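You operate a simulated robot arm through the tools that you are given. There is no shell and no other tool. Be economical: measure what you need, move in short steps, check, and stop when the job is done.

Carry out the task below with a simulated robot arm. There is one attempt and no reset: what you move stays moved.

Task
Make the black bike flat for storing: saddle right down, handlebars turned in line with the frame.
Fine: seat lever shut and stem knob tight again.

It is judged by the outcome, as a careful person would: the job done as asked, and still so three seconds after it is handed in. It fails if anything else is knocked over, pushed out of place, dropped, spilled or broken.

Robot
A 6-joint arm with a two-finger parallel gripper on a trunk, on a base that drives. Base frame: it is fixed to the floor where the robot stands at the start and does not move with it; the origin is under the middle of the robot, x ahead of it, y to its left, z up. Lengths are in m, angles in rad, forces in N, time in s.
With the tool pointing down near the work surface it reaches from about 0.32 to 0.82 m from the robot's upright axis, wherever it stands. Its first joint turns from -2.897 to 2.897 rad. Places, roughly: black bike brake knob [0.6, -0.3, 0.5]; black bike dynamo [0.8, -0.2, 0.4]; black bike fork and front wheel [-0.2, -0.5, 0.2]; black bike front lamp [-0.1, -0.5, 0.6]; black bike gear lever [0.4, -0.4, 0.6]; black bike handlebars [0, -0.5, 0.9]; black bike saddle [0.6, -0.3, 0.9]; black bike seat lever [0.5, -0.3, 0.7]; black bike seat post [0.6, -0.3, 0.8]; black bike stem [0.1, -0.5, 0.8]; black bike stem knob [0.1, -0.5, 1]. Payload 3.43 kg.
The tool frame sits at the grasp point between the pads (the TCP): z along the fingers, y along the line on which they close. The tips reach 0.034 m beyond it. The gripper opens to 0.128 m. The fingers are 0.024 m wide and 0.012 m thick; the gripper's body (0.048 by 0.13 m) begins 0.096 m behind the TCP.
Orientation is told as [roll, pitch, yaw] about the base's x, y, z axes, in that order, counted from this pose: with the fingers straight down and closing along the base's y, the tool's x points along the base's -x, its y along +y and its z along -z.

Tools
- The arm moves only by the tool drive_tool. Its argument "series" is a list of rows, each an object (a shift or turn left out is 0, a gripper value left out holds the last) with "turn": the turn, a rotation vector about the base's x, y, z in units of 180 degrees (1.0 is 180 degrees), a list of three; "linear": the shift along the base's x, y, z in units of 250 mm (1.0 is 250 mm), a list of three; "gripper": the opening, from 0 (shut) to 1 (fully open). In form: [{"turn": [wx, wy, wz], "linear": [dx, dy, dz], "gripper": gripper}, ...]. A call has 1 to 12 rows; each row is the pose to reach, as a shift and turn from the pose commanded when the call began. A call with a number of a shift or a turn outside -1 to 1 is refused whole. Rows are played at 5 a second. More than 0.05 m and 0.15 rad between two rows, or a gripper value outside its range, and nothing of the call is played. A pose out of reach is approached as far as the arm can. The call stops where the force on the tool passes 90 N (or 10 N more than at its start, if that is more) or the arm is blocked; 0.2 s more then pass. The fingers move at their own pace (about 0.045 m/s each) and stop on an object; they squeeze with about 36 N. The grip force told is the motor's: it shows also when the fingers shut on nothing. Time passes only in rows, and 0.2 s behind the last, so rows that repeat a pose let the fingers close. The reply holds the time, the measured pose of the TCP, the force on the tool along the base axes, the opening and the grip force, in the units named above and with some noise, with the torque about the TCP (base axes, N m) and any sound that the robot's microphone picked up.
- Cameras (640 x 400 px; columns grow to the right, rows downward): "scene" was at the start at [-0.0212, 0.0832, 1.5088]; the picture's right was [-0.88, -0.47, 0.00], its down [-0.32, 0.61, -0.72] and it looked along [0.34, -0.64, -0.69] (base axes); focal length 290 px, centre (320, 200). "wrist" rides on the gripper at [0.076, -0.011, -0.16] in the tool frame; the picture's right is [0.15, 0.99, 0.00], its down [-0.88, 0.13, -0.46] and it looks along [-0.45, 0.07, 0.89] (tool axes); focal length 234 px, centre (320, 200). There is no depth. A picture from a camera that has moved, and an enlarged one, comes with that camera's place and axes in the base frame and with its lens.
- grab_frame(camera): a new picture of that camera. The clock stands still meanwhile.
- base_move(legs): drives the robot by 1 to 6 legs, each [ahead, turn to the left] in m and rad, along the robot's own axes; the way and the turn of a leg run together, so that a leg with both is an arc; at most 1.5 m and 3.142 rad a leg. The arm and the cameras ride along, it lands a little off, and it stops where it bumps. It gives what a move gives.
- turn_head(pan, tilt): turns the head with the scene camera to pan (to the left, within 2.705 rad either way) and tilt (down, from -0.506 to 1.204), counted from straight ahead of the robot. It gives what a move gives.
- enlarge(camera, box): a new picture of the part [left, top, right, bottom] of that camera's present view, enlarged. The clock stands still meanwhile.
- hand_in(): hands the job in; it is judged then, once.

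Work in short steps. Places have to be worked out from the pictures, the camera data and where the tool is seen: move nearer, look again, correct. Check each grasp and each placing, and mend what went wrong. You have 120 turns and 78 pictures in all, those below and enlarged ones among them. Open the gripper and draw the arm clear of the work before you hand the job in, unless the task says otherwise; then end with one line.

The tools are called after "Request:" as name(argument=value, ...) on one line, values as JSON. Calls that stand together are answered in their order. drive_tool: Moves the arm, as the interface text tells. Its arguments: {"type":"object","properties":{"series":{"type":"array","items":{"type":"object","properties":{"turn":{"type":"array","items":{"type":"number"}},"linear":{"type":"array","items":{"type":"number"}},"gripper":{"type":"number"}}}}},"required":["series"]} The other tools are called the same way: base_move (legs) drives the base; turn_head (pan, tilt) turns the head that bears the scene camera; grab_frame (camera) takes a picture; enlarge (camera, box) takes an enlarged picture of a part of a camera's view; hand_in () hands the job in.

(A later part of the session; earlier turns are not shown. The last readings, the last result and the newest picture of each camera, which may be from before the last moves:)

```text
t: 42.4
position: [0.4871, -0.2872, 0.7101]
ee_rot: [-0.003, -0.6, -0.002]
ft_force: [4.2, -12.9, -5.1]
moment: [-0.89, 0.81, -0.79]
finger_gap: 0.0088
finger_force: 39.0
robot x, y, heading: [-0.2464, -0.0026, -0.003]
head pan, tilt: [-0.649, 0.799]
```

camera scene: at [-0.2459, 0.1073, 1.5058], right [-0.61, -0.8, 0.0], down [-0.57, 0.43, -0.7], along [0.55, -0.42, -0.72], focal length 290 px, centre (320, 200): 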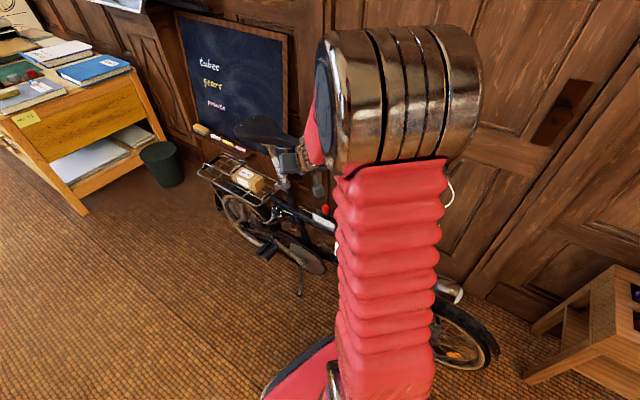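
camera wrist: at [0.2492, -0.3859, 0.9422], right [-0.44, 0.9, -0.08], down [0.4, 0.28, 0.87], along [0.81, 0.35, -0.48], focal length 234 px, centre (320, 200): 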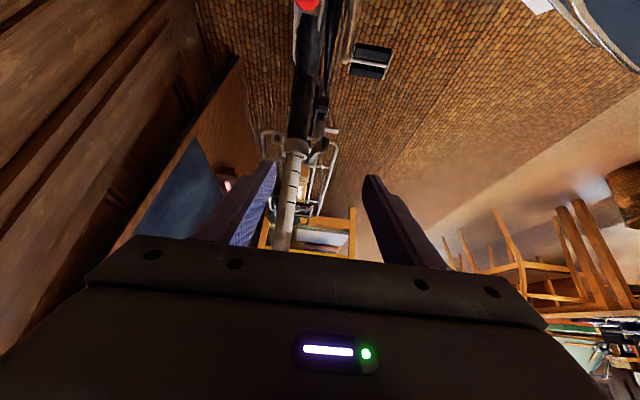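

Gripped. Swing outward again in 8° rows.

Request:
drive_tool(series=[{"linear": [0, 0.037, -0.004], "turn": [-0.014, -0.0048, -0.0419]}, {"linear": [0.005, 0.074, -0.01], "turn": [-0.028, -0.0096, -0.0838]}, {"linear": [0.014, 0.108, -0.017], "turn": [-0.042, -0.0144, -0.1257]}, {"linear": [0.029, 0.142, -0.026], "turn": [-0.056, -0.0192, -0.1676]}, {"linear": [0.047, 0.173, -0.036], "turn": [-0.07, -0.024, -0.2095]}])

Request:
enlarge(camera="wrist", box=[240, 60, 400, 260])

```text
t: 43.5
position: [0.4985, -0.2413, 0.6986]
ee_rot: [-0.241, -0.726, -0.512]
ft_force: [-27.5, 2.4, 14.7]
moment: [-0.52, 0.77, -1.08]
finger_gap: 0.008
finger_force: 41.7
out of reach, approached as far as the arm can: row 2
robot x, y, heading: [-0.2529, -0.0039, -0.002]
head pan, tilt: [-0.649, 0.799]
```

```text
2.00 times, centred on (320, 160) of wrist
camera zoom: at [0.3708, -0.1381, 0.7677], right [0.51, 0.81, -0.27], down [0.45, 0.02, 0.89], along [0.73, -0.58, -0.36], focal length 468 px, centre (320, 280)
```

zoom: 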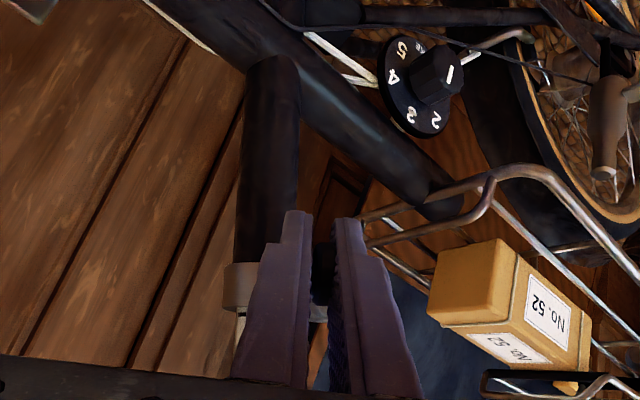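

The lever is moving: it followed by about 40° with low force. Continue another 24°.

Request:
drive_tool(series=[{"linear": [0.022, 0.027, -0.011], "turn": [-0.014, -0.0048, -0.0419]}, {"linear": [0.048, 0.052, -0.022], "turn": [-0.028, -0.0096, -0.0838]}, {"linear": [0.078, 0.07, -0.034], "turn": [-0.042, -0.0144, -0.1257]}])

Request:
enlarge(camera="scene", box=[220, 100, 340, 220])

```text
t: 44.4
position: [0.5176, -0.222, 0.6906]
ee_rot: [-0.348, -0.843, -0.829]
ft_force: [-24.4, 17.2, 5.8]
moment: [-0.83, 0.19, -0.65]
finger_gap: 0.0074
finger_force: 41.7
robot x, y, heading: [-0.2518, 0.001, -0.003]
head pan, tilt: [-0.649, 0.799]
```

```text
3.33 times, centred on (280, 160) of scene
camera zoom: at [-0.2464, 0.1077, 1.5058], right [-0.61, -0.8, 0.0], down [-0.57, 0.43, -0.7], along [0.55, -0.42, -0.72], focal length 965 px, centre (453, 333)
```

zoom: 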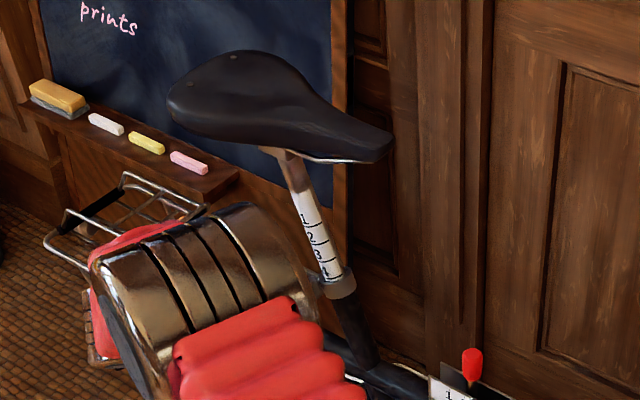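

Request:
enlarge(camera="wrist", box=[200, 60, 440, 260])

Request:
grab_frame(camera="scene")

```text
2.00 times, centred on (320, 160) of wrist
camera zoom: at [0.439, -0.071, 0.7369], right [0.79, 0.51, -0.33], down [0.41, -0.03, 0.91], along [0.46, -0.86, -0.24], focal length 468 px, centre (320, 280)
```

zoom: 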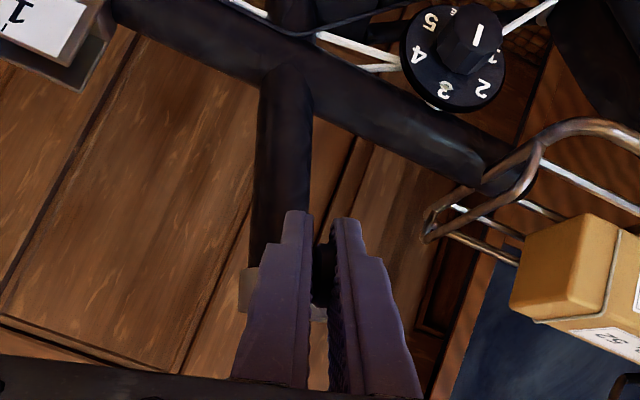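

```text
38 pictures are left
camera scene: at [-0.2464, 0.1077, 1.5058], right [-0.61, -0.8, 0.0], down [-0.57, 0.43, -0.7], along [0.55, -0.42, -0.72], focal length 290 px, centre (320, 200)
```

scene: 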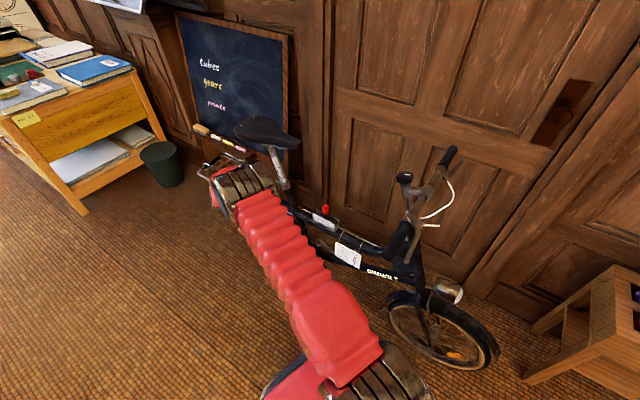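

The elbow is clear of rack and box. Continue the lever another 24°.

Request:
drive_tool(series=[{"linear": [0.031, 0.015, -0.012], "turn": [-0.014, -0.0048, -0.0419]}, {"linear": [0.065, 0.026, -0.025], "turn": [-0.028, -0.0096, -0.0838]}, {"linear": [0.1, 0.031, -0.037], "turn": [-0.042, -0.0144, -0.1257]}])

```text
t: 45.1
position: [0.509, -0.2165, 0.6784]
ee_rot: [-0.413, -0.965, -1.165]
ft_force: [3.5, -12.9, -33.4]
moment: [0.4, 0.19, 0.24]
finger_gap: 0.0079
finger_force: 42.2
out of reach, approached as far as the arm can: row 3
robot x, y, heading: [-0.2484, 0.0035, 0.001]
head pan, tilt: [-0.649, 0.799]
```

It stopped following — reach or lever's end stop. Release and draw back toward the robot, then look.

Request:
drive_tool(series=[{"gripper": 0.35}, {"gripper": 0.35}, {"gripper": 0.35}, {"linear": [0, 0.14, 0.1]}, {"linear": [0, 0.3, 0.2]}, {"linear": [-0.1, 0.4, 0.3]}])

Request:
enlarge(camera="wrist", box=[200, 60, 440, 260])

Request:
enlarge(camera="scene", box=[220, 100, 340, 220])

```text
t: 46.5
position: [0.4857, -0.1125, 0.7581]
ee_rot: [-0.402, -0.979, -1.184]
ft_force: [0.4, 0.0, -0.1]
moment: [0.01, 0.0, -0.02]
finger_gap: 0.0447
finger_force: 0.1
robot x, y, heading: [-0.2487, 0.0036, -0.002]
head pan, tilt: [-0.649, 0.799]
```

```text
2.00 times, centred on (320, 160) of wrist
camera zoom: at [0.4713, 0.0622, 0.7806], right [0.93, 0.12, -0.34], down [0.35, -0.06, 0.94], along [0.09, -0.99, -0.1], focal length 468 px, centre (320, 280)
```

zoom: 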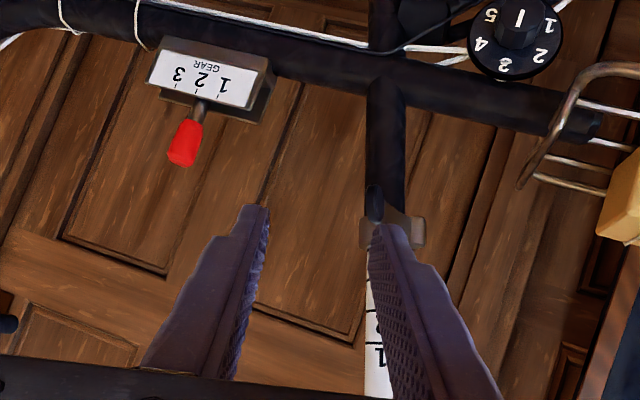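

```text
3.33 times, centred on (280, 160) of scene
camera zoom: at [-0.2452, 0.1074, 1.5058], right [-0.61, -0.8, 0.0], down [-0.57, 0.43, -0.7], along [0.55, -0.42, -0.72], focal length 965 px, centre (453, 333)
```

zoom: 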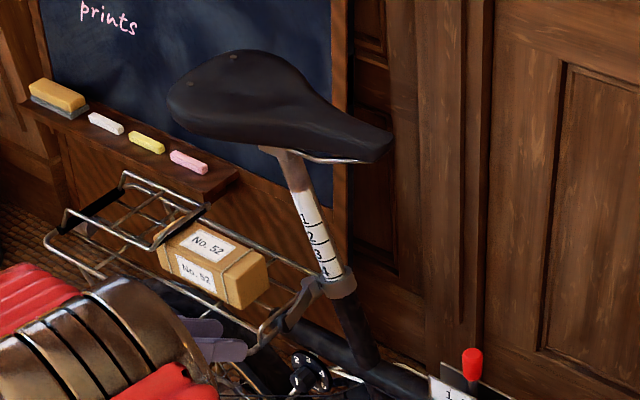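

The lever now sticks out toward the robot, opened ~70°. I'll try the saddle: bring the tool vertical and high, then drive forward 0.2 m to reach it.

Request:
drive_tool(series=[{"linear": [-0.04, 0.03, 0.18]}, {"linear": [-0.08, 0.03, 0.34], "turn": [0.0467, -0.004, 0]}, {"linear": [-0.12, 0.03, 0.5], "turn": [0.0934, -0.008, 0]}, {"linear": [-0.16, 0.03, 0.66], "turn": [0.14, -0.012, 0]}, {"linear": [-0.2, 0.03, 0.8], "turn": [0.187, -0.016, 0]}, {"linear": [-0.22, 0.03, 0.9], "turn": [0.2336, -0.02, 0]}, {"linear": [-0.24, 0.03, 1.0], "turn": [0.28, -0.024, 0]}, {"linear": [-0.24, 0.03, 1.0], "turn": [0.327, -0.0284, 0], "gripper": 0}])

Request:
base_move(legs=[[0.2, 0]])

Request:
grab_frame(camera="scene")

```text
t: 48.4
position: [0.4194, -0.1067, 1.0004]
ee_rot: [-0.053, -0.263, -1.392]
ft_force: [-0.2, -0.1, 0.8]
moment: [-0.01, -0.02, -0.01]
finger_gap: 0.01
finger_force: 0.1
out of reach, approached as far as the arm can: row 7, 8
robot x, y, heading: [-0.2553, -0.0002, -0.002]
head pan, tilt: [-0.649, 0.799]
```

```text
t: 50.2
position: [0.62, -0.1068, 1.0006]
ee_rot: [-0.052, -0.262, -1.39]
ft_force: [1.0, 0.5, -0.4]
moment: [-0.01, 0.01, 0.04]
finger_gap: 0.0003
finger_force: 32.9
robot x, y, heading: [-0.052, -0.0014, -0.005]
head pan, tilt: [-0.649, 0.799]
```

```text
35 pictures are left
camera scene: at [-0.0452, 0.1072, 1.5058], right [-0.6, -0.8, 0.0], down [-0.57, 0.43, -0.7], along [0.56, -0.42, -0.72], focal length 290 px, centre (320, 200)
```

scene: 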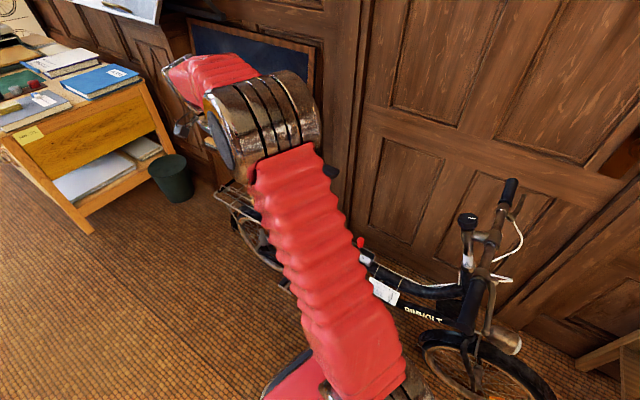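

Now lift slightly, level the tool, and bring it over the saddle above the post line (~(0.615,-0.29)).

Request:
drive_tool(series=[{"linear": [0, 0, 0.12]}, {"linear": [0, -0.12, 0.18], "turn": [0.0425, 0, 0]}, {"linear": [0, -0.28, 0.18], "turn": [0.085, 0, 0]}, {"linear": [0, -0.45, 0.18], "turn": [0.085, 0, 0]}, {"linear": [0, -0.6, 0.18], "turn": [0.085, 0, 0]}, {"linear": [0, -0.73, 0.18], "turn": [0.085, 0, 0]}])

Request:
grab_frame(camera="wrist")

Request:
grab_frame(camera="scene")

```text
t: 51.6
position: [0.6079, -0.2838, 1.0358]
ee_rot: [-0.121, -0.251, -1.381]
ft_force: [0.3, 0.0, 0.4]
moment: [0.01, 0.0, 0.02]
finger_gap: 0.0
finger_force: 33.0
out of reach, approached as far as the arm can: row 2, 3, 4, 5, 6
robot x, y, heading: [-0.0478, -0.0033, 0.0]
head pan, tilt: [-0.649, 0.799]
```

```text
34 pictures are left
camera wrist: at [0.5958, -0.1709, 1.173], right [0.94, 0.29, -0.15], down [0.32, -0.7, 0.64], along [0.08, -0.65, -0.75], focal length 234 px, centre (320, 200)
```

wrist: 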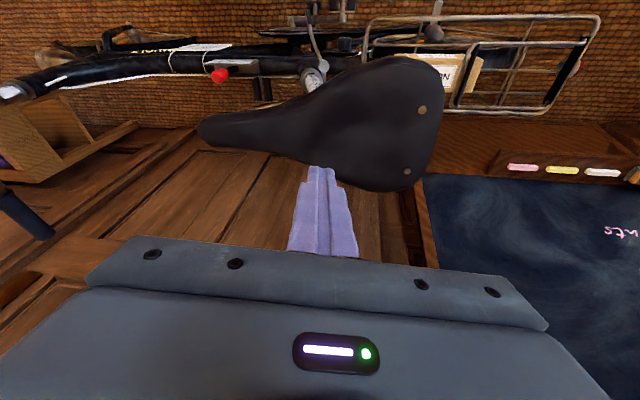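

```text
33 pictures are left
camera scene: at [-0.0453, 0.1071, 1.5058], right [-0.6, -0.8, 0.0], down [-0.57, 0.43, -0.7], along [0.56, -0.42, -0.72], focal length 290 px, centre (320, 200)
```

scene: 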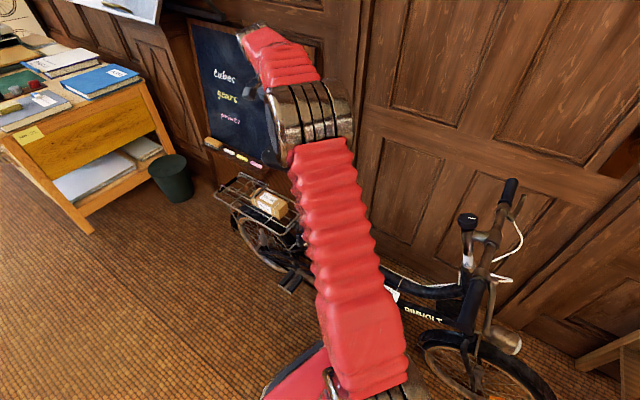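

The fingertips are right above the saddle's middle on the post line. Descend to touch.

Request:
drive_tool(series=[{"linear": [0.02, 0.01, -0.1]}, {"linear": [0.02, 0.01, -0.2]}, {"linear": [0.02, 0.01, -0.28]}, {"linear": [0.02, 0.01, -0.34]}])

```text
t: 52.6
position: [0.6151, -0.2795, 0.9515]
ee_rot: [-0.12, -0.251, -1.382]
ft_force: [-0.4, 0.1, 0.4]
moment: [0.03, -0.03, 0.0]
finger_gap: 0.0
finger_force: 33.4
robot x, y, heading: [-0.0541, -0.0027, 0.0]
head pan, tilt: [-0.649, 0.799]
```

No contact yet at tip height 0.918. Continue along the post's line.

Request:
drive_tool(series=[{"linear": [-0.0126, -0.0043, -0.038]}, {"linear": [-0.025, -0.0086, -0.075]}, {"linear": [-0.038, -0.013, -0.113]}, {"linear": [-0.05, -0.017, -0.151]}, {"linear": [-0.063, -0.0216, -0.189]}, {"linear": [-0.076, -0.026, -0.226]}])

```text
t: 54.0
position: [0.5952, -0.288, 0.8941]
ee_rot: [-0.123, -0.251, -1.381]
ft_force: [-0.4, -0.1, -0.1]
moment: [-0.02, -0.01, 0.0]
finger_gap: 0.0
finger_force: 33.0
robot x, y, heading: [-0.0509, 0.0044, 0.001]
head pan, tilt: [-0.649, 0.799]
```

Request:
grab_frame(camera="wrist")

```text
32 pictures are left
camera wrist: at [0.5817, -0.1753, 1.0304], right [0.94, 0.29, -0.15], down [0.32, -0.7, 0.64], along [0.08, -0.65, -0.75], focal length 234 px, centre (320, 200)
```

wrist: 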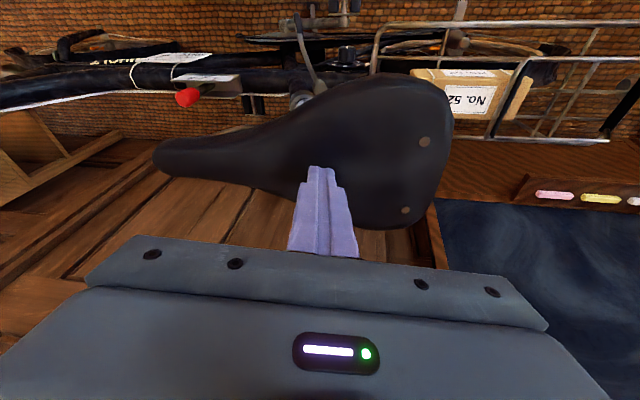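

The saddle looks as large as before though the camera came down 14 cm, so it is sliding down with the finger nearly force-free. Continue pushing until it stops.

Request:
drive_tool(series=[{"linear": [-0.0126, -0.0043, -0.038]}, {"linear": [-0.025, -0.0086, -0.075]}, {"linear": [-0.038, -0.013, -0.113]}, {"linear": [-0.05, -0.017, -0.151]}, {"linear": [-0.063, -0.0216, -0.189]}, {"linear": [-0.076, -0.026, -0.226]}])

Request:
grab_frame(camera="scene")

```text
t: 55.1
position: [0.587, -0.2918, 0.8696]
ee_rot: [-0.105, -0.262, -1.386]
ft_force: [-14.7, 7.9, 18.5]
moment: [0.33, 0.4, 0.1]
finger_gap: 0.0
finger_force: 32.6
robot x, y, heading: [-0.0503, 0.001, 0.003]
head pan, tilt: [-0.649, 0.799]
stopped in row 5: the force on the tool passed its limit at 103 N (the readings are from after the stop); the commanded pose is now the measured one
```

```text
31 pictures are left
camera scene: at [-0.0465, 0.1075, 1.5058], right [-0.6, -0.8, 0.0], down [-0.57, 0.43, -0.7], along [0.56, -0.42, -0.72], focal length 290 px, centre (320, 200)
```

scene: 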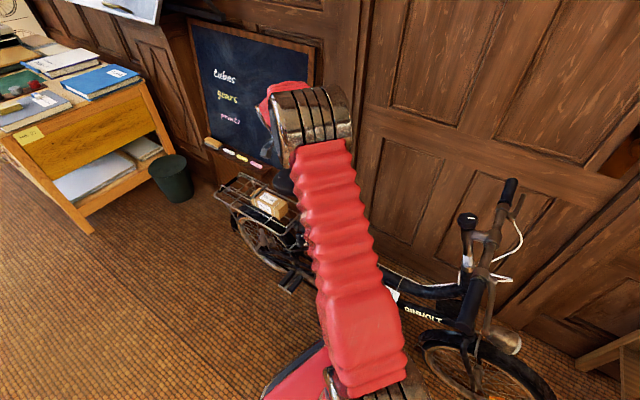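

The saddle went down ~9 cm and then met >100 N. I lift off and look whether it's at the bottom.

Request:
drive_tool(series=[{"linear": [0, 0, 0.18]}, {"linear": [0, 0.05, 0.36]}, {"linear": [0, 0.2, 0.5]}, {"linear": [0, 0.38, 0.5]}, {"linear": [0, 0.56, 0.5]}, {"linear": [0, 0.74, 0.5]}])

Request:
grab_frame(camera="wrist")

```text
refused: row 3 steps farther than a row can; nothing moved
```

```text
30 pictures are left
camera wrist: at [0.5716, -0.1778, 1.0056], right [0.95, 0.29, -0.14], down [0.31, -0.69, 0.65], along [0.1, -0.66, -0.75], focal length 234 px, centre (320, 200)
```

wrist: 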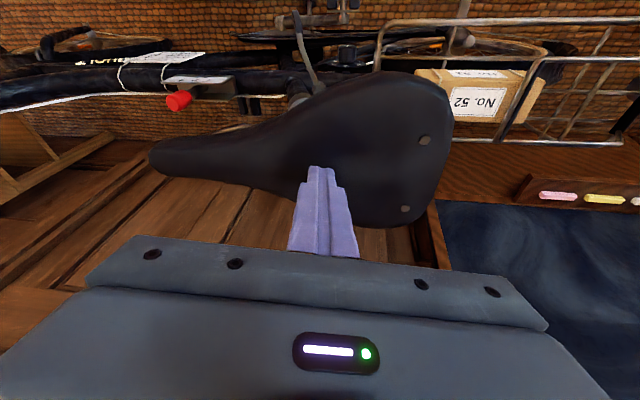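

Request:
drive_tool(series=[{"linear": [0, 0, 0.16]}, {"linear": [0, 0.05, 0.32]}, {"linear": [0, 0.19, 0.42]}, {"linear": [0, 0.37, 0.45]}, {"linear": [0, 0.55, 0.45]}, {"linear": [0, 0.73, 0.45]}, {"linear": [0, 0.8, 0.45]}])

Request:
grab_frame(camera="wrist")

```text
t: 56.7
position: [0.5897, -0.0903, 0.9797]
ee_rot: [-0.103, -0.257, -1.385]
ft_force: [1.5, -0.8, -0.5]
moment: [0.0, 0.0, -0.02]
finger_gap: 0.0
finger_force: 33.1
robot x, y, heading: [-0.051, 0.0009, -0.006]
head pan, tilt: [-0.649, 0.799]
```

```text
29 pictures are left
camera wrist: at [0.5725, 0.0227, 1.1156], right [0.95, 0.29, -0.14], down [0.31, -0.69, 0.65], along [0.1, -0.66, -0.75], focal length 234 px, centre (320, 200)
```

wrist: 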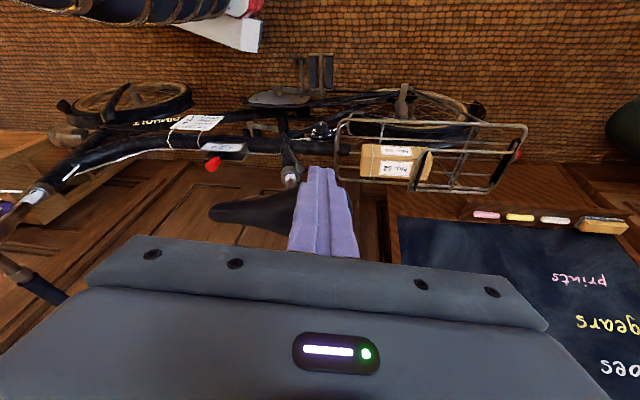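

Request:
enlarge(camera="wrist", box=[220, 120, 340, 240])

```text
3.33 times, centred on (280, 180) of wrist
camera zoom: at [0.5725, 0.0227, 1.1156], right [0.95, 0.29, -0.14], down [0.31, -0.69, 0.65], along [0.1, -0.66, -0.75], focal length 781 px, centre (453, 267)
```

zoom: 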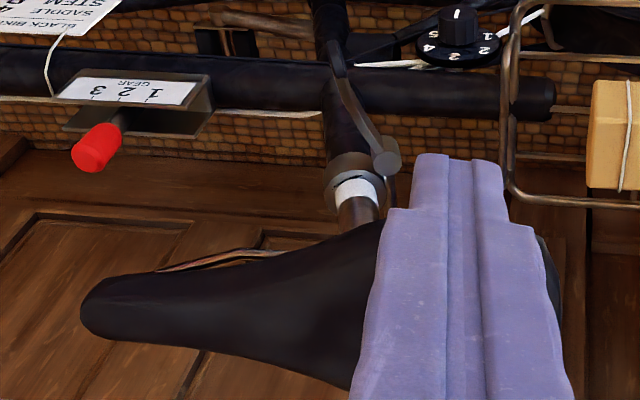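

There's a tag with text about saddle and stem; read it.

Request:
enlarge(camera="wrist", box=[160, 100, 240, 150])

```text
8.00 times, centred on (200, 125) of wrist
camera zoom: at [0.5725, 0.0227, 1.1156], right [0.95, 0.29, -0.14], down [0.31, -0.69, 0.65], along [0.1, -0.66, -0.75], focal length 1873 px, centre (1280, 800)
```

zoom: 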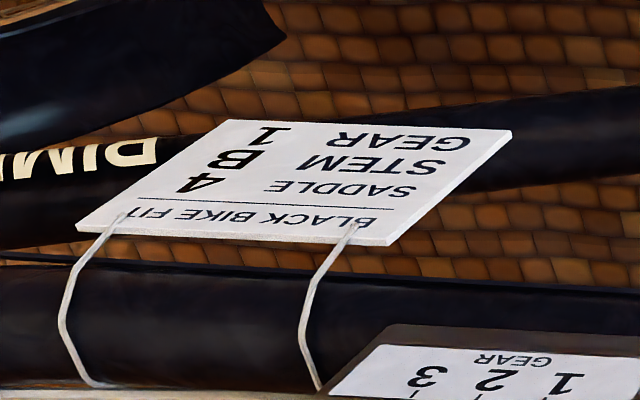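

The tag is just the rider's fit card. I push the saddle once more to see whether it is truly at its stop.

Request:
drive_tool(series=[{"linear": [0, -0.18, 0]}, {"linear": [0, -0.36, 0]}, {"linear": [0, -0.54, 0]}, {"linear": [0, -0.7, 0]}, {"linear": [0, -0.8, -0.1]}, {"linear": [0, -0.8, -0.28]}, {"linear": [0, -0.8, -0.4]}])

Request:
drive_tool(series=[{"linear": [-0.007, -0.003, -0.02]}, {"linear": [-0.0126, -0.0043, -0.038]}, {"linear": [-0.019, -0.0065, -0.056]}, {"linear": [-0.025, -0.0086, -0.075]}, {"linear": [-0.031, -0.0107, -0.094]}, {"linear": [-0.038, -0.013, -0.113]}])

```text
t: 58.3
position: [0.5889, -0.293, 0.8804]
ee_rot: [-0.105, -0.259, -1.385]
ft_force: [-0.3, 0.3, -0.7]
moment: [0.03, 0.0, -0.03]
finger_gap: 0.0
finger_force: 32.9
robot x, y, heading: [-0.0487, -0.0034, -0.0]
head pan, tilt: [-0.649, 0.799]
```

```text
t: 59.5
position: [0.5848, -0.2933, 0.8703]
ee_rot: [-0.088, -0.269, -1.389]
ft_force: [-13.6, 7.8, 16.8]
moment: [0.33, 0.36, 0.07]
finger_gap: 0.0002
finger_force: 33.7
robot x, y, heading: [-0.0517, 0.0013, -0.0]
head pan, tilt: [-0.649, 0.799]
stopped in row 5: the force on the tool passed its limit at 96 N (the readings are from after the stop); the commanded pose is now the measured one
```

Same stop height (0.870) with ~96 N: the saddle is at its end stop. Now to shut the lever: lift off, tilt the tool toward the bike and come down behind (rear side of) the lever.

Request:
drive_tool(series=[{"linear": [0, 0, 0.18]}, {"linear": [0, 0.04, 0.36]}, {"linear": [0, 0.2, 0.42]}, {"linear": [-0.02, 0.38, 0.42]}, {"linear": [-0.04, 0.55, 0.38], "turn": [-0.03, 0, 0]}, {"linear": [-0.06, 0.7, 0.28], "turn": [-0.06, 0, 0]}, {"linear": [-0.07, 0.74, 0.12], "turn": [-0.09, 0, 0]}, {"linear": [-0.08, 0.66, -0.04], "turn": [-0.09, 0, 0]}, {"linear": [-0.085, 0.58, -0.19], "turn": [-0.09, 0, 0]}, {"linear": [-0.085, 0.52, -0.28], "turn": [-0.09, 0, 0]}])

Request:
enlarge(camera="wrist", box=[220, 60, 420, 260])

```text
t: 61.7
position: [0.5652, -0.1643, 0.798]
ee_rot: [-0.146, -0.547, -1.363]
ft_force: [0.3, 0.2, 0.2]
moment: [-0.01, -0.01, 0.0]
finger_gap: 0.0002
finger_force: 33.0
robot x, y, heading: [-0.0493, 0.0008, -0.003]
head pan, tilt: [-0.649, 0.799]
```

```text
2.00 times, centred on (320, 160) of wrist
camera zoom: at [0.5466, -0.0164, 0.8954], right [0.95, 0.25, -0.2], down [0.3, -0.48, 0.83], along [0.11, -0.84, -0.53], focal length 468 px, centre (320, 280)
```

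zoom: 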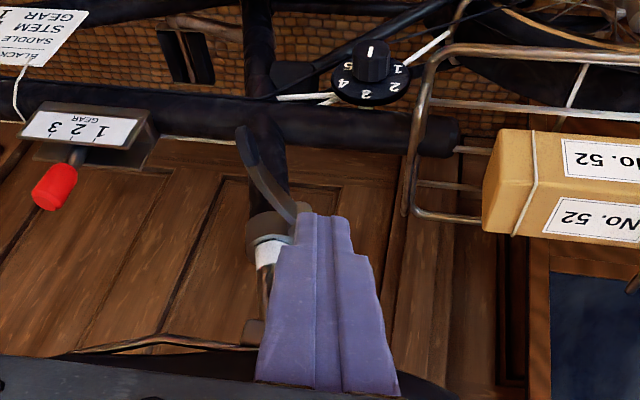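

Fingers are on the rear side of the lever, tip at about (0.51,-0.206). Descend along the tool axis, then sweep forward around the pivot to swing the lever shut.

Request:
drive_tool(series=[{"linear": [-0.005, -0.07, -0.11]}, {"linear": [-0.01, -0.14, -0.22]}, {"linear": [-0.016, -0.212, -0.34]}])

Request:
drive_tool(series=[{"linear": [-0.058, 0.01, 0.018]}, {"linear": [-0.108, -0.012, 0.038]}, {"linear": [-0.151, -0.043, 0.056]}, {"linear": [-0.185, -0.089, 0.072]}])

Request:
enlarge(camera="wrist", box=[220, 60, 420, 260])

```text
t: 62.5
position: [0.5614, -0.2168, 0.7133]
ee_rot: [-0.148, -0.547, -1.364]
ft_force: [-0.1, -0.4, 0.1]
moment: [-0.03, -0.03, 0.0]
finger_gap: 0.0
finger_force: 33.3
robot x, y, heading: [-0.051, 0.0039, -0.002]
head pan, tilt: [-0.649, 0.799]
```

```text
t: 63.5
position: [0.5156, -0.2389, 0.7312]
ee_rot: [-0.15, -0.547, -1.363]
ft_force: [0.4, -0.3, 0.5]
moment: [0.04, -0.02, -0.03]
finger_gap: 0.0001
finger_force: 33.2
robot x, y, heading: [-0.0499, 0.0012, -0.001]
head pan, tilt: [-0.649, 0.799]
```

```text
2.00 times, centred on (320, 160) of wrist
camera zoom: at [0.4963, -0.0915, 0.829], right [0.95, 0.25, -0.2], down [0.3, -0.48, 0.83], along [0.11, -0.84, -0.53], focal length 468 px, centre (320, 280)
```

zoom: 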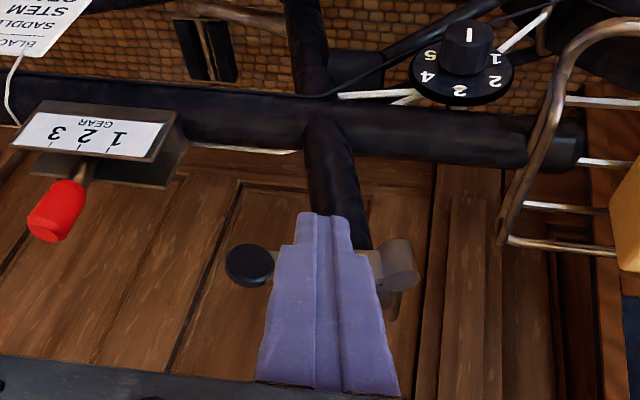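

The lever swung back, now almost along the frame. Press its tip home.

Request:
drive_tool(series=[{"linear": [-0.03, -0.033, 0.009]}, {"linear": [-0.06, -0.057, 0.02]}, {"linear": [-0.065, -0.087, 0.02]}, {"linear": [-0.065, -0.117, 0.02]}, {"linear": [-0.06, -0.15, 0.02]}, {"linear": [-0.055, -0.18, 0.02]}, {"linear": [-0.05, -0.21, 0.02]}])

Request:
enlarge(camera="wrist", box=[220, 60, 420, 260])

```text
t: 64.5
position: [0.4992, -0.257, 0.7357]
ee_rot: [-0.144, -0.538, -1.361]
ft_force: [-7.6, 26.7, 11.4]
moment: [0.24, 0.29, -0.37]
finger_gap: 0.0
finger_force: 32.8
robot x, y, heading: [-0.0482, 0.0005, 0.002]
head pan, tilt: [-0.649, 0.799]
stopped in row 4: the force on the tool passed its limit at 104 N (the readings are from after the stop); the commanded pose is now the measured one
```

```text
2.00 times, centred on (320, 160) of wrist
camera zoom: at [0.4798, -0.1103, 0.8351], right [0.95, 0.26, -0.2], down [0.3, -0.48, 0.82], along [0.12, -0.84, -0.53], focal length 468 px, centre (320, 280)
```

zoom: 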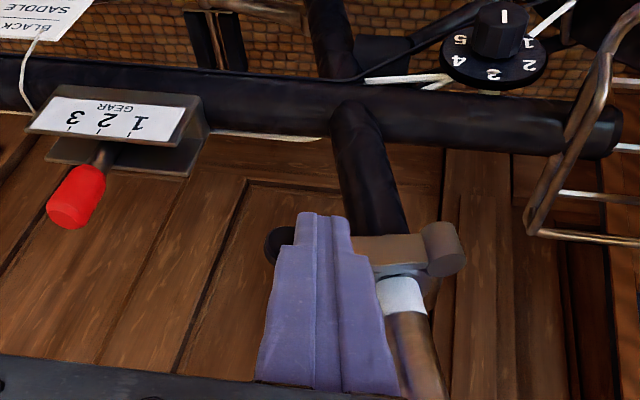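

Firm stop at ~100 N: lever shut. Back away and confirm with a picture.

Request:
drive_tool(series=[{"linear": [0, 0.15, 0.05]}, {"linear": [0, 0.3, 0.13]}, {"linear": [-0.05, 0.45, 0.22]}, {"linear": [-0.1, 0.55, 0.36]}, {"linear": [-0.15, 0.55, 0.52]}, {"linear": [-0.2, 0.55, 0.68]}])

Request:
enlarge(camera="wrist", box=[200, 60, 440, 260])

```text
t: 65.9
position: [0.4485, -0.1208, 0.9071]
ee_rot: [-0.144, -0.54, -1.358]
ft_force: [0.6, -0.1, -0.4]
moment: [0.0, -0.03, -0.01]
finger_gap: 0.0
finger_force: 32.6
robot x, y, heading: [-0.0476, 0.0024, 0.004]
head pan, tilt: [-0.649, 0.799]
```

```text
2.00 times, centred on (320, 160) of wrist
camera zoom: at [0.4294, 0.0252, 1.0056], right [0.95, 0.26, -0.2], down [0.3, -0.48, 0.82], along [0.12, -0.84, -0.53], focal length 468 px, centre (320, 280)
```

zoom: 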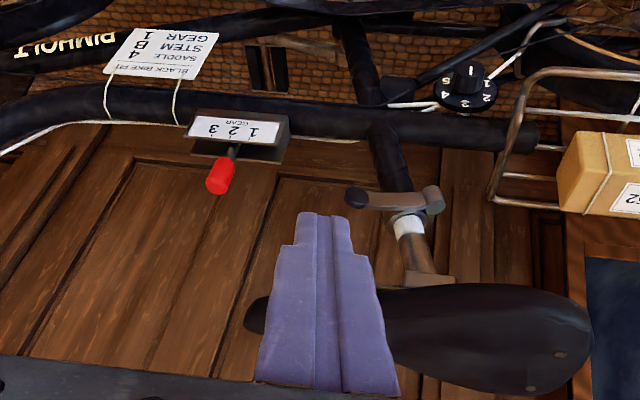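

Lever lies shut along the frame and the saddle is at scale mark 1. Next the stem: bring the tool upright again, high, on the way to the knob.

Request:
drive_tool(series=[{"linear": [-0.02, 0, 0.14], "turn": [0.0154, 0.0114, 0.0432]}, {"linear": [-0.05, -0.05, 0.28], "turn": [0.0309, 0.0229, 0.0865]}, {"linear": [-0.09, -0.12, 0.42], "turn": [0.0463, 0.0343, 0.1297]}, {"linear": [-0.13, -0.2, 0.55], "turn": [0.0618, 0.0457, 0.173]}, {"linear": [-0.18, -0.3, 0.66], "turn": [0.0772, 0.0572, 0.2162]}, {"linear": [-0.23, -0.4, 0.77], "turn": [0.0927, 0.0686, 0.2595]}, {"linear": [-0.29, -0.52, 0.85], "turn": [0.1082, 0.08, 0.3027]}, {"linear": [-0.36, -0.62, 0.92], "turn": [0.1236, 0.0914, 0.346]}, {"linear": [-0.42, -0.74, 0.97], "turn": [0.139, 0.1029, 0.3892]}, {"linear": [-0.474, -0.836, 0.97], "turn": [0.1545, 0.1143, 0.4325]}])

```text
t: 68.1
position: [0.3804, -0.2412, 1.1032]
ee_rot: [-0.254, -0.159, -0.41]
ft_force: [-0.1, -0.6, -0.1]
moment: [0.0, -0.01, 0.01]
finger_gap: 0.0
finger_force: 32.9
out of reach, approached as far as the arm can: row 6, 7, 8, 9, 10
robot x, y, heading: [-0.0501, 0.0031, -0.004]
head pan, tilt: [-0.649, 0.799]
```

Request:
grab_frame(camera="scene")

```text
22 pictures are left
camera scene: at [-0.0458, 0.1072, 1.5058], right [-0.6, -0.8, 0.0], down [-0.57, 0.43, -0.7], along [0.56, -0.42, -0.72], focal length 290 px, centre (320, 200)
```

scene: 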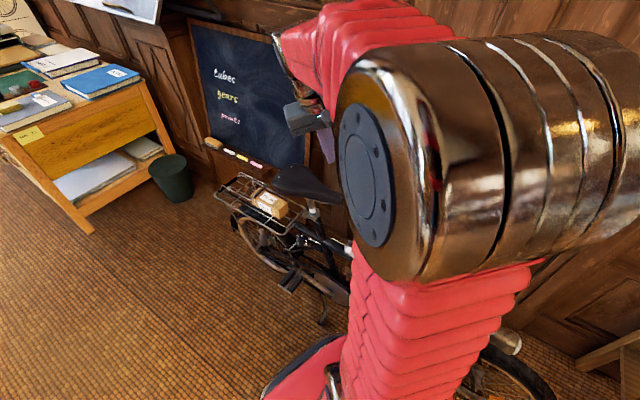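

Elbow is folded close to its limit here. Knob top triangulates to about (0.10,-0.46,0.955), bar near (0.055,-0.48,0.9) with near grip end (-0.04,-0.23,0.93). I back off in an arc to stand squarely facing the handlebars at ~0.65 m.

Request:
base_move(legs=[[-0.25, -0.8]])

Request:
turn_head(pan=-0.2, tilt=0.7)

Request:
grab_frame(camera="scene")

```text
t: 71.5
position: [-0.142, -0.3827, 1.1028]
ee_rot: [-0.253, -0.161, -1.217]
ft_force: [-1.2, -0.1, 0.0]
moment: [0.0, 0.03, -0.01]
finger_gap: 0.0002
finger_force: 33.2
robot x, y, heading: [-0.2671, 0.0985, -0.797]
head pan, tilt: [-0.649, 0.799]
```

```text
t: 72.4
position: [-0.1409, -0.3844, 1.1022]
ee_rot: [-0.253, -0.163, -1.217]
ft_force: [-0.1, 0.4, 0.0]
moment: [0.01, 0.0, 0.0]
finger_gap: 0.0001
finger_force: 33.0
robot x, y, heading: [-0.2665, 0.0941, -0.795]
head pan, tilt: [-0.201, 0.7]
```

```text
21 pictures are left
camera scene: at [-0.1504, 0.1772, 1.5141], right [-0.84, -0.55, 0.0], down [-0.35, 0.54, -0.76], along [0.42, -0.64, -0.64], focal length 290 px, centre (320, 200)
```

scene: 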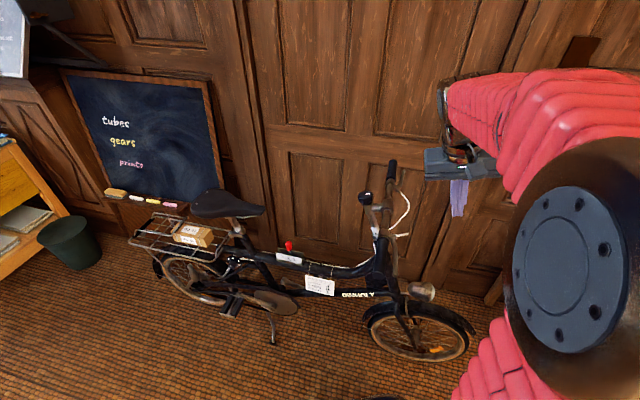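

Excellent, the whole bike is in view, saddle down. Enlarge the stem area.

Request:
enlarge(camera="scene", box=[340, 150, 440, 250])

```text
4.00 times, centred on (390, 200) of scene
camera zoom: at [-0.1504, 0.1772, 1.5141], right [-0.84, -0.55, 0.0], down [-0.35, 0.54, -0.76], along [0.42, -0.64, -0.64], focal length 1158 px, centre (40, 200)
```

zoom: 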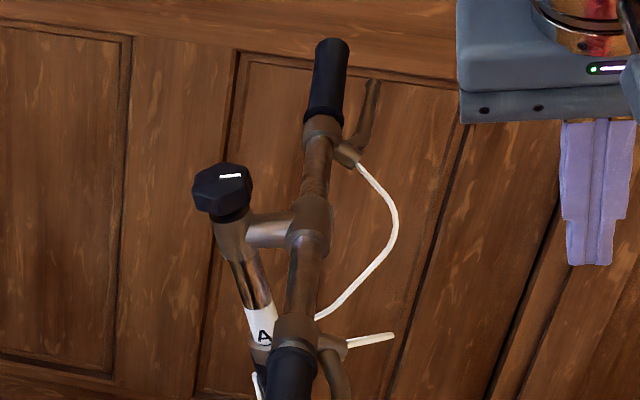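

Knob centre ≈ (0.103,-0.459,0.953), ~45 mm wide, stem leaning ~0.37 rad rearward. First set the tool vertical and bring it near above the knob.

Request:
drive_tool(series=[{"linear": [0, 0, 0.1], "turn": [0.0255, -0.0192, 0.002]}, {"linear": [0.1, -0.04, 0.2], "turn": [0.051, -0.0383, 0.004], "gripper": 0.7}, {"linear": [0.25, -0.08, 0.24], "turn": [0.0766, -0.0575, 0.006]}, {"linear": [0.42, -0.12, 0.24], "turn": [0.0766, -0.0575, 0.006]}, {"linear": [0.6, -0.16, 0.24], "turn": [0.0766, -0.0575, 0.006]}, {"linear": [0.78, -0.2, 0.24], "turn": [0.0766, -0.0575, 0.006]}, {"linear": [0.96, -0.24, 0.24], "turn": [0.0766, -0.0575, 0.006]}])

```text
t: 74.0
position: [0.1007, -0.4461, 1.1676]
ee_rot: [-0.268, -0.083, -1.208]
ft_force: [0.0, 1.1, 0.5]
moment: [-0.03, -0.04, 0.02]
finger_gap: 0.0896
finger_force: 0.1
out of reach, approached as far as the arm can: row 1, 2, 3, 4, 5, 6, 7
robot x, y, heading: [-0.2628, 0.0967, -0.791]
head pan, tilt: [-0.201, 0.7]
```

The tool already leans nearly along the stem axis (the remaining lag was reach). Command the exact stem lean, about the frame normal.

Request:
drive_tool(series=[{"turn": [-0.0127, 0.037, 0]}, {"turn": [-0.0254, 0.074, 0]}, {"turn": [-0.038, 0.111, 0]}, {"turn": [-0.038, 0.111, 0]}])

Request:
grab_frame(camera="wrist")

```text
t: 75.0
position: [0.0999, -0.4467, 1.1678]
ee_rot: [-0.638, -0.065, -1.179]
ft_force: [0.1, -0.1, -0.4]
moment: [0.03, -0.05, -0.01]
finger_gap: 0.0894
finger_force: 0.1
robot x, y, heading: [-0.2665, 0.0984, -0.79]
head pan, tilt: [-0.201, 0.7]
```

```text
19 pictures are left
camera wrist: at [0.1476, -0.3361, 1.2984], right [0.69, 0.4, -0.6], down [0.68, -0.65, 0.34], along [-0.25, -0.64, -0.72], focal length 234 px, centre (320, 200)
```

wrist: 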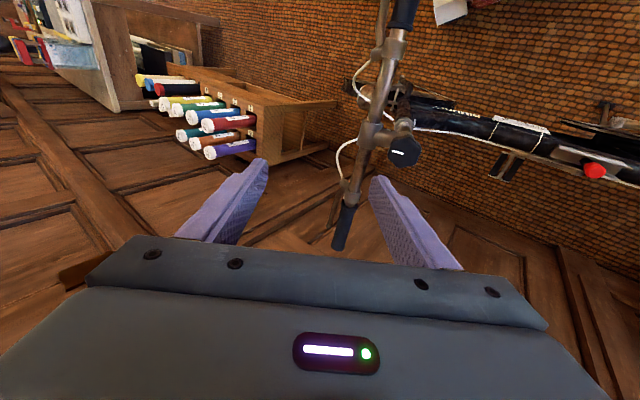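

Commanded follows measured, so it over-tilted; correct the lean and move to a stand-off on the stem axis above the knob.

Request:
drive_tool(series=[{"turn": [0.0262, -0.0355, -0.0051], "linear": [0.06, 0, 0]}, {"turn": [0.0525, -0.071, -0.0103], "linear": [0.14, 0.005, -0.1]}, {"turn": [0.0525, -0.071, -0.0103], "linear": [0.168, 0.011, -0.26]}, {"turn": [0.0525, -0.071, -0.0103], "linear": [0.168, 0.011, -0.411]}])

Request:
grab_frame(camera="wrist")

```text
t: 76.0
position: [0.1424, -0.443, 1.065]
ee_rot: [-0.371, 0.007, -1.217]
ft_force: [-0.4, 0.4, 1.1]
moment: [0.01, 0.03, -0.03]
finger_gap: 0.0897
finger_force: 0.0
robot x, y, heading: [-0.2658, 0.0966, -0.792]
head pan, tilt: [-0.201, 0.7]
```

```text
18 pictures are left
camera wrist: at [0.1609, -0.3578, 1.2195], right [0.81, 0.46, -0.36], down [0.57, -0.73, 0.37], along [-0.09, -0.51, -0.86], focal length 234 px, centre (320, 200)
```

wrist: 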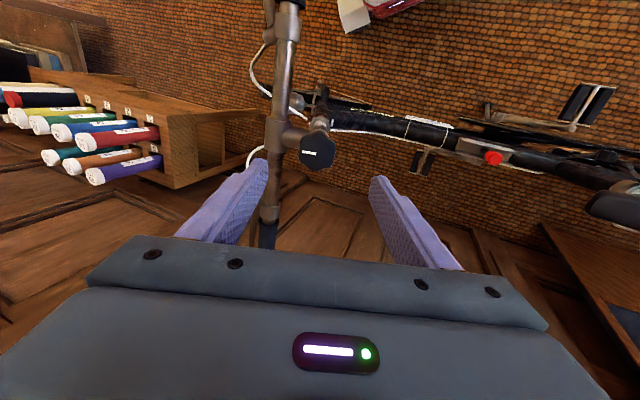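

Knob is centred between the fingers. Advance along the stem axis onto it and close.

Request:
drive_tool(series=[{"linear": [-0.05, -0.018, -0.13], "gripper": 0.55}, {"linear": [-0.1, -0.036, -0.26]}, {"linear": [-0.14, -0.052, -0.36]}, {"linear": [-0.14, -0.052, -0.37], "gripper": 0}, {"linear": [-0.14, -0.052, -0.37]}, {"linear": [-0.14, -0.052, -0.37]}])

Request:
enlarge(camera="wrist", box=[240, 80, 400, 260])

```text
t: 77.4
position: [0.1062, -0.4572, 0.9732]
ee_rot: [-0.372, 0.009, -1.218]
ft_force: [-9.9, -2.9, -1.4]
moment: [-0.18, -0.52, 0.15]
finger_gap: 0.0444
finger_force: 39.6
robot x, y, heading: [-0.2678, 0.0987, -0.79]
head pan, tilt: [-0.201, 0.7]
```

```text
2.22 times, centred on (320, 170) of wrist
camera zoom: at [0.1241, -0.3715, 1.1272], right [0.81, 0.46, -0.36], down [0.57, -0.73, 0.37], along [-0.09, -0.51, -0.86], focal length 520 px, centre (320, 267)
```

zoom: 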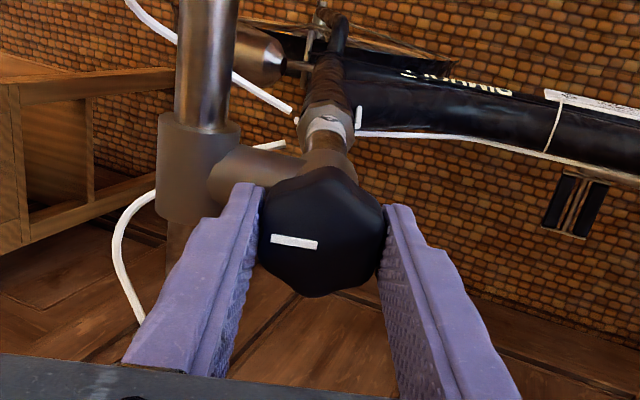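

Gripped firmly (44 mm). Unscrew: rotate counter-clockwise (from above) about the stem axis.

Request:
drive_tool(series=[{"turn": [0.0152, 0.0052, 0.0415]}, {"turn": [0.0304, 0.0104, 0.083]}, {"turn": [0.0456, 0.0156, 0.1245]}, {"turn": [0.0608, 0.0208, 0.166]}, {"turn": [0.076, 0.026, 0.2075]}, {"turn": [0.0912, 0.0312, 0.249]}])

```text
t: 78.6
position: [0.1034, -0.4538, 0.9721]
ee_rot: [-0.396, 0.103, -0.863]
ft_force: [-31.8, -26.5, 10.9]
moment: [0.23, 0.12, -0.31]
finger_gap: 0.0446
finger_force: 45.4
out of reach, approached as far as the arm can: row 3, 4, 5, 6
robot x, y, heading: [-0.2661, 0.0964, -0.794]
head pan, tilt: [-0.201, 0.7]
stopped in row 6: the force on the tool passed its limit at 155 N (the readings are from after the stop); the commanded pose is now the measured one
```

The knob turned ~20° before the wrist limit. Ratchet: release, back off, rotate the tool 120° clockwise in free air to regrip on another pair of flats.

Request:
drive_tool(series=[{"gripper": 0.6}, {"gripper": 0.6}, {"linear": [0.034, 0.012, 0.093]}, {"linear": [0.068, 0.023, 0.186]}, {"linear": [0.1, 0.034, 0.27], "turn": [-0.0152, -0.0052, -0.0415]}, {"linear": [0.1, 0.034, 0.27], "turn": [-0.0304, -0.0104, -0.083]}, {"linear": [0.1, 0.034, 0.27], "turn": [-0.0456, -0.0156, -0.1245]}, {"linear": [0.1, 0.034, 0.27], "turn": [-0.0608, -0.0208, -0.166]}, {"linear": [0.1, 0.034, 0.27], "turn": [-0.076, -0.026, -0.2075]}, {"linear": [0.1, 0.034, 0.27], "turn": [-0.0912, -0.0312, -0.249]}, {"linear": [0.1, 0.034, 0.27], "turn": [-0.1064, -0.0364, -0.2905]}, {"linear": [0.1, 0.034, 0.27], "turn": [-0.1216, -0.0416, -0.332]}])

Request:
drive_tool(series=[{"turn": [-0.0152, -0.0052, -0.0415]}, {"turn": [-0.0304, -0.0104, -0.083]}, {"turn": [-0.0456, -0.0156, -0.1245]}, {"turn": [-0.0608, -0.0208, -0.166]}, {"turn": [-0.076, -0.026, -0.2075]}, {"turn": [-0.0912, -0.0312, -0.249]}, {"turn": [-0.1064, -0.0364, -0.29]}])

```text
t: 81.2
position: [0.1321, -0.4413, 1.0379]
ee_rot: [-0.334, -0.277, -1.921]
ft_force: [-0.3, -0.6, 0.7]
moment: [-0.01, -0.02, -0.01]
finger_gap: 0.0769
finger_force: 0.1
out of reach, approached as far as the arm can: row 4
robot x, y, heading: [-0.2693, 0.0969, -0.794]
head pan, tilt: [-0.201, 0.7]
```

```text
t: 82.8
position: [0.1336, -0.4406, 1.0382]
ee_rot: [0.003, -0.402, -2.953]
ft_force: [-0.7, 0.1, -0.2]
moment: [-0.02, -0.04, 0.0]
finger_gap: 0.0766
finger_force: 0.2
robot x, y, heading: [-0.2669, 0.0953, -0.788]
head pan, tilt: [-0.201, 0.7]
```

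Reached. Correct the small lean error, advance onto the knob, grip and look.

Request:
drive_tool(series=[{"turn": [-0.0126, -0.0138, 0.0063], "linear": [-0.02, -0.02, -0.05]}, {"turn": [-0.0126, -0.0138, 0.0063], "linear": [-0.065, -0.043, -0.16]}, {"turn": [-0.0126, -0.0138, 0.0063], "linear": [-0.106, -0.062, -0.262]}, {"turn": [-0.0126, -0.0138, 0.0063], "linear": [-0.106, -0.062, -0.262], "gripper": 0}, {"turn": [-0.0126, -0.0138, 0.0063], "linear": [-0.106, -0.062, -0.262]}, {"turn": [-0.0126, -0.0138, 0.0063], "linear": [-0.106, -0.062, -0.262]}])

Request:
enlarge(camera="wrist", box=[240, 80, 400, 260])

```text
t: 84.2
position: [0.1073, -0.4563, 0.9723]
ee_rot: [0.051, -0.368, -2.952]
ft_force: [-2.3, 6.5, -1.3]
moment: [0.46, -0.08, -0.18]
finger_gap: 0.0438
finger_force: 34.1
robot x, y, heading: [-0.267, 0.0967, -0.794]
head pan, tilt: [-0.201, 0.7]
```

```text
2.22 times, centred on (320, 170) of wrist
camera zoom: at [0.2281, -0.413, 1.0938], right [0.34, -0.94, -0.01], down [-0.62, -0.23, 0.75], along [-0.71, -0.25, -0.66], focal length 520 px, centre (320, 267)
```

zoom: 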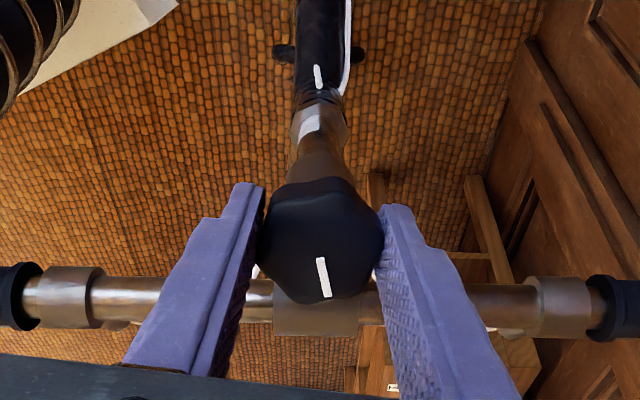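

The knob's white mark is still about along the frame, so it hardly turned before. Now there's plenty of travel; rotate counter-clockwise ~50° and check.

Request:
drive_tool(series=[{"turn": [0.0152, 0.0052, 0.0415]}, {"turn": [0.0304, 0.0104, 0.083]}, {"turn": [0.0456, 0.0156, 0.1245]}, {"turn": [0.0608, 0.0208, 0.166]}, {"turn": [0.076, 0.026, 0.2075]}, {"turn": [0.0912, 0.0312, 0.249]}])

Request:
enlarge(camera="wrist", box=[240, 80, 400, 260])

```text
t: 85.6
position: [0.1049, -0.456, 0.9723]
ee_rot: [-0.247, -0.276, -2.067]
ft_force: [-20.7, 27.6, -12.8]
moment: [-0.8, -0.24, 0.23]
finger_gap: 0.0438
finger_force: 45.6
robot x, y, heading: [-0.2658, 0.0987, -0.795]
head pan, tilt: [-0.201, 0.7]
```

```text
2.22 times, centred on (320, 170) of wrist
camera zoom: at [0.1855, -0.3666, 1.1038], right [0.88, -0.39, -0.27], down [-0.14, -0.76, 0.64], along [-0.46, -0.52, -0.72], focal length 520 px, centre (320, 267)
```

zoom: 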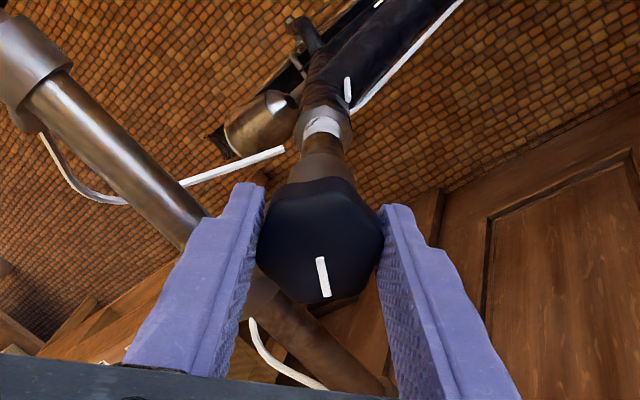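

The knob now turns with the gripper (~50°). Continue another ~50°.

Request:
drive_tool(series=[{"turn": [0.0152, 0.0052, 0.0415]}, {"turn": [0.0304, 0.0104, 0.083]}, {"turn": [0.0456, 0.0156, 0.1245]}, {"turn": [0.0608, 0.0208, 0.166]}, {"turn": [0.076, 0.026, 0.2075]}, {"turn": [0.0912, 0.0312, 0.249]}])

```text
t: 87.0
position: [0.1044, -0.4571, 0.973]
ee_rot: [-0.368, -0.008, -1.261]
ft_force: [-32.1, 14.4, -7.4]
moment: [0.22, -0.76, -0.06]
finger_gap: 0.0439
finger_force: 45.2
robot x, y, heading: [-0.2677, 0.0953, -0.797]
head pan, tilt: [-0.201, 0.7]
```

About 100° undone. Release, back off along the axis and go to the rear side of the near grip to test whether the bar is free.

Request:
drive_tool(series=[{"gripper": 0.6}, {"gripper": 0.6}, {"linear": [0.041, 0.014, 0.112]}, {"linear": [0.096, 0.033, 0.261]}, {"linear": [0.017, 0.184, 0.265], "gripper": 0}, {"linear": [-0.062, 0.335, 0.27]}, {"linear": [-0.14, 0.486, 0.28]}, {"linear": [-0.219, 0.637, 0.285]}, {"linear": [-0.298, 0.788, 0.288]}])

Request:
grab_frame(camera="wrist")

```text
t: 89.0
position: [0.0326, -0.2593, 1.0461]
ee_rot: [-0.366, -0.01, -1.264]
ft_force: [0.3, -0.5, -0.3]
moment: [0.02, 0.05, -0.01]
finger_gap: 0.0001
finger_force: 25.6
robot x, y, heading: [-0.2708, 0.0988, -0.8]
head pan, tilt: [-0.201, 0.7]
```

```text
14 pictures are left
camera wrist: at [0.0533, -0.1714, 1.1979], right [0.84, 0.42, -0.36], down [0.54, -0.75, 0.39], along [-0.11, -0.52, -0.85], focal length 234 px, centre (320, 200)
```

wrist: 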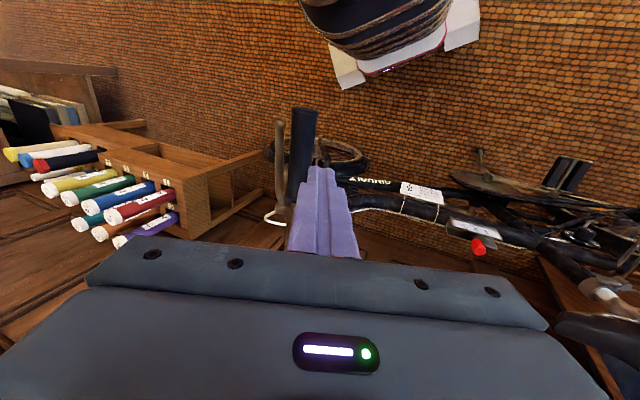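

The fingers are on the rear side of the near grip. Descend beside it and push it forward gently, watching force.

Request:
drive_tool(series=[{"linear": [-0.006, -0.014, -0.14]}, {"linear": [-0.012, -0.028, -0.28]}, {"linear": [-0.018, -0.042, -0.42]}, {"linear": [-0.024, -0.055, -0.532]}])

Request:
drive_tool(series=[{"linear": [-0.078, -0.028, 0.012]}, {"linear": [-0.13, -0.055, 0.035]}, {"linear": [-0.19, -0.09, 0.06]}, {"linear": [-0.24, -0.13, 0.085]}, {"linear": [-0.292, -0.177, 0.11]}, {"linear": [-0.377, -0.279, 0.153]}])

```text
t: 90.0
position: [0.0264, -0.2731, 0.9121]
ee_rot: [-0.366, -0.011, -1.261]
ft_force: [0.0, -0.3, -0.2]
moment: [-0.02, -0.02, 0.0]
finger_gap: 0.0
finger_force: 33.3
robot x, y, heading: [-0.2672, 0.0975, -0.794]
head pan, tilt: [-0.201, 0.7]
```

```text
t: 91.4
position: [-0.069, -0.3444, 0.9505]
ee_rot: [-0.366, -0.009, -1.262]
ft_force: [-1.4, -0.2, -0.2]
moment: [-0.02, -0.04, 0.0]
finger_gap: 0.0
finger_force: 32.7
robot x, y, heading: [-0.2688, 0.0959, -0.794]
head pan, tilt: [-0.201, 0.7]
```

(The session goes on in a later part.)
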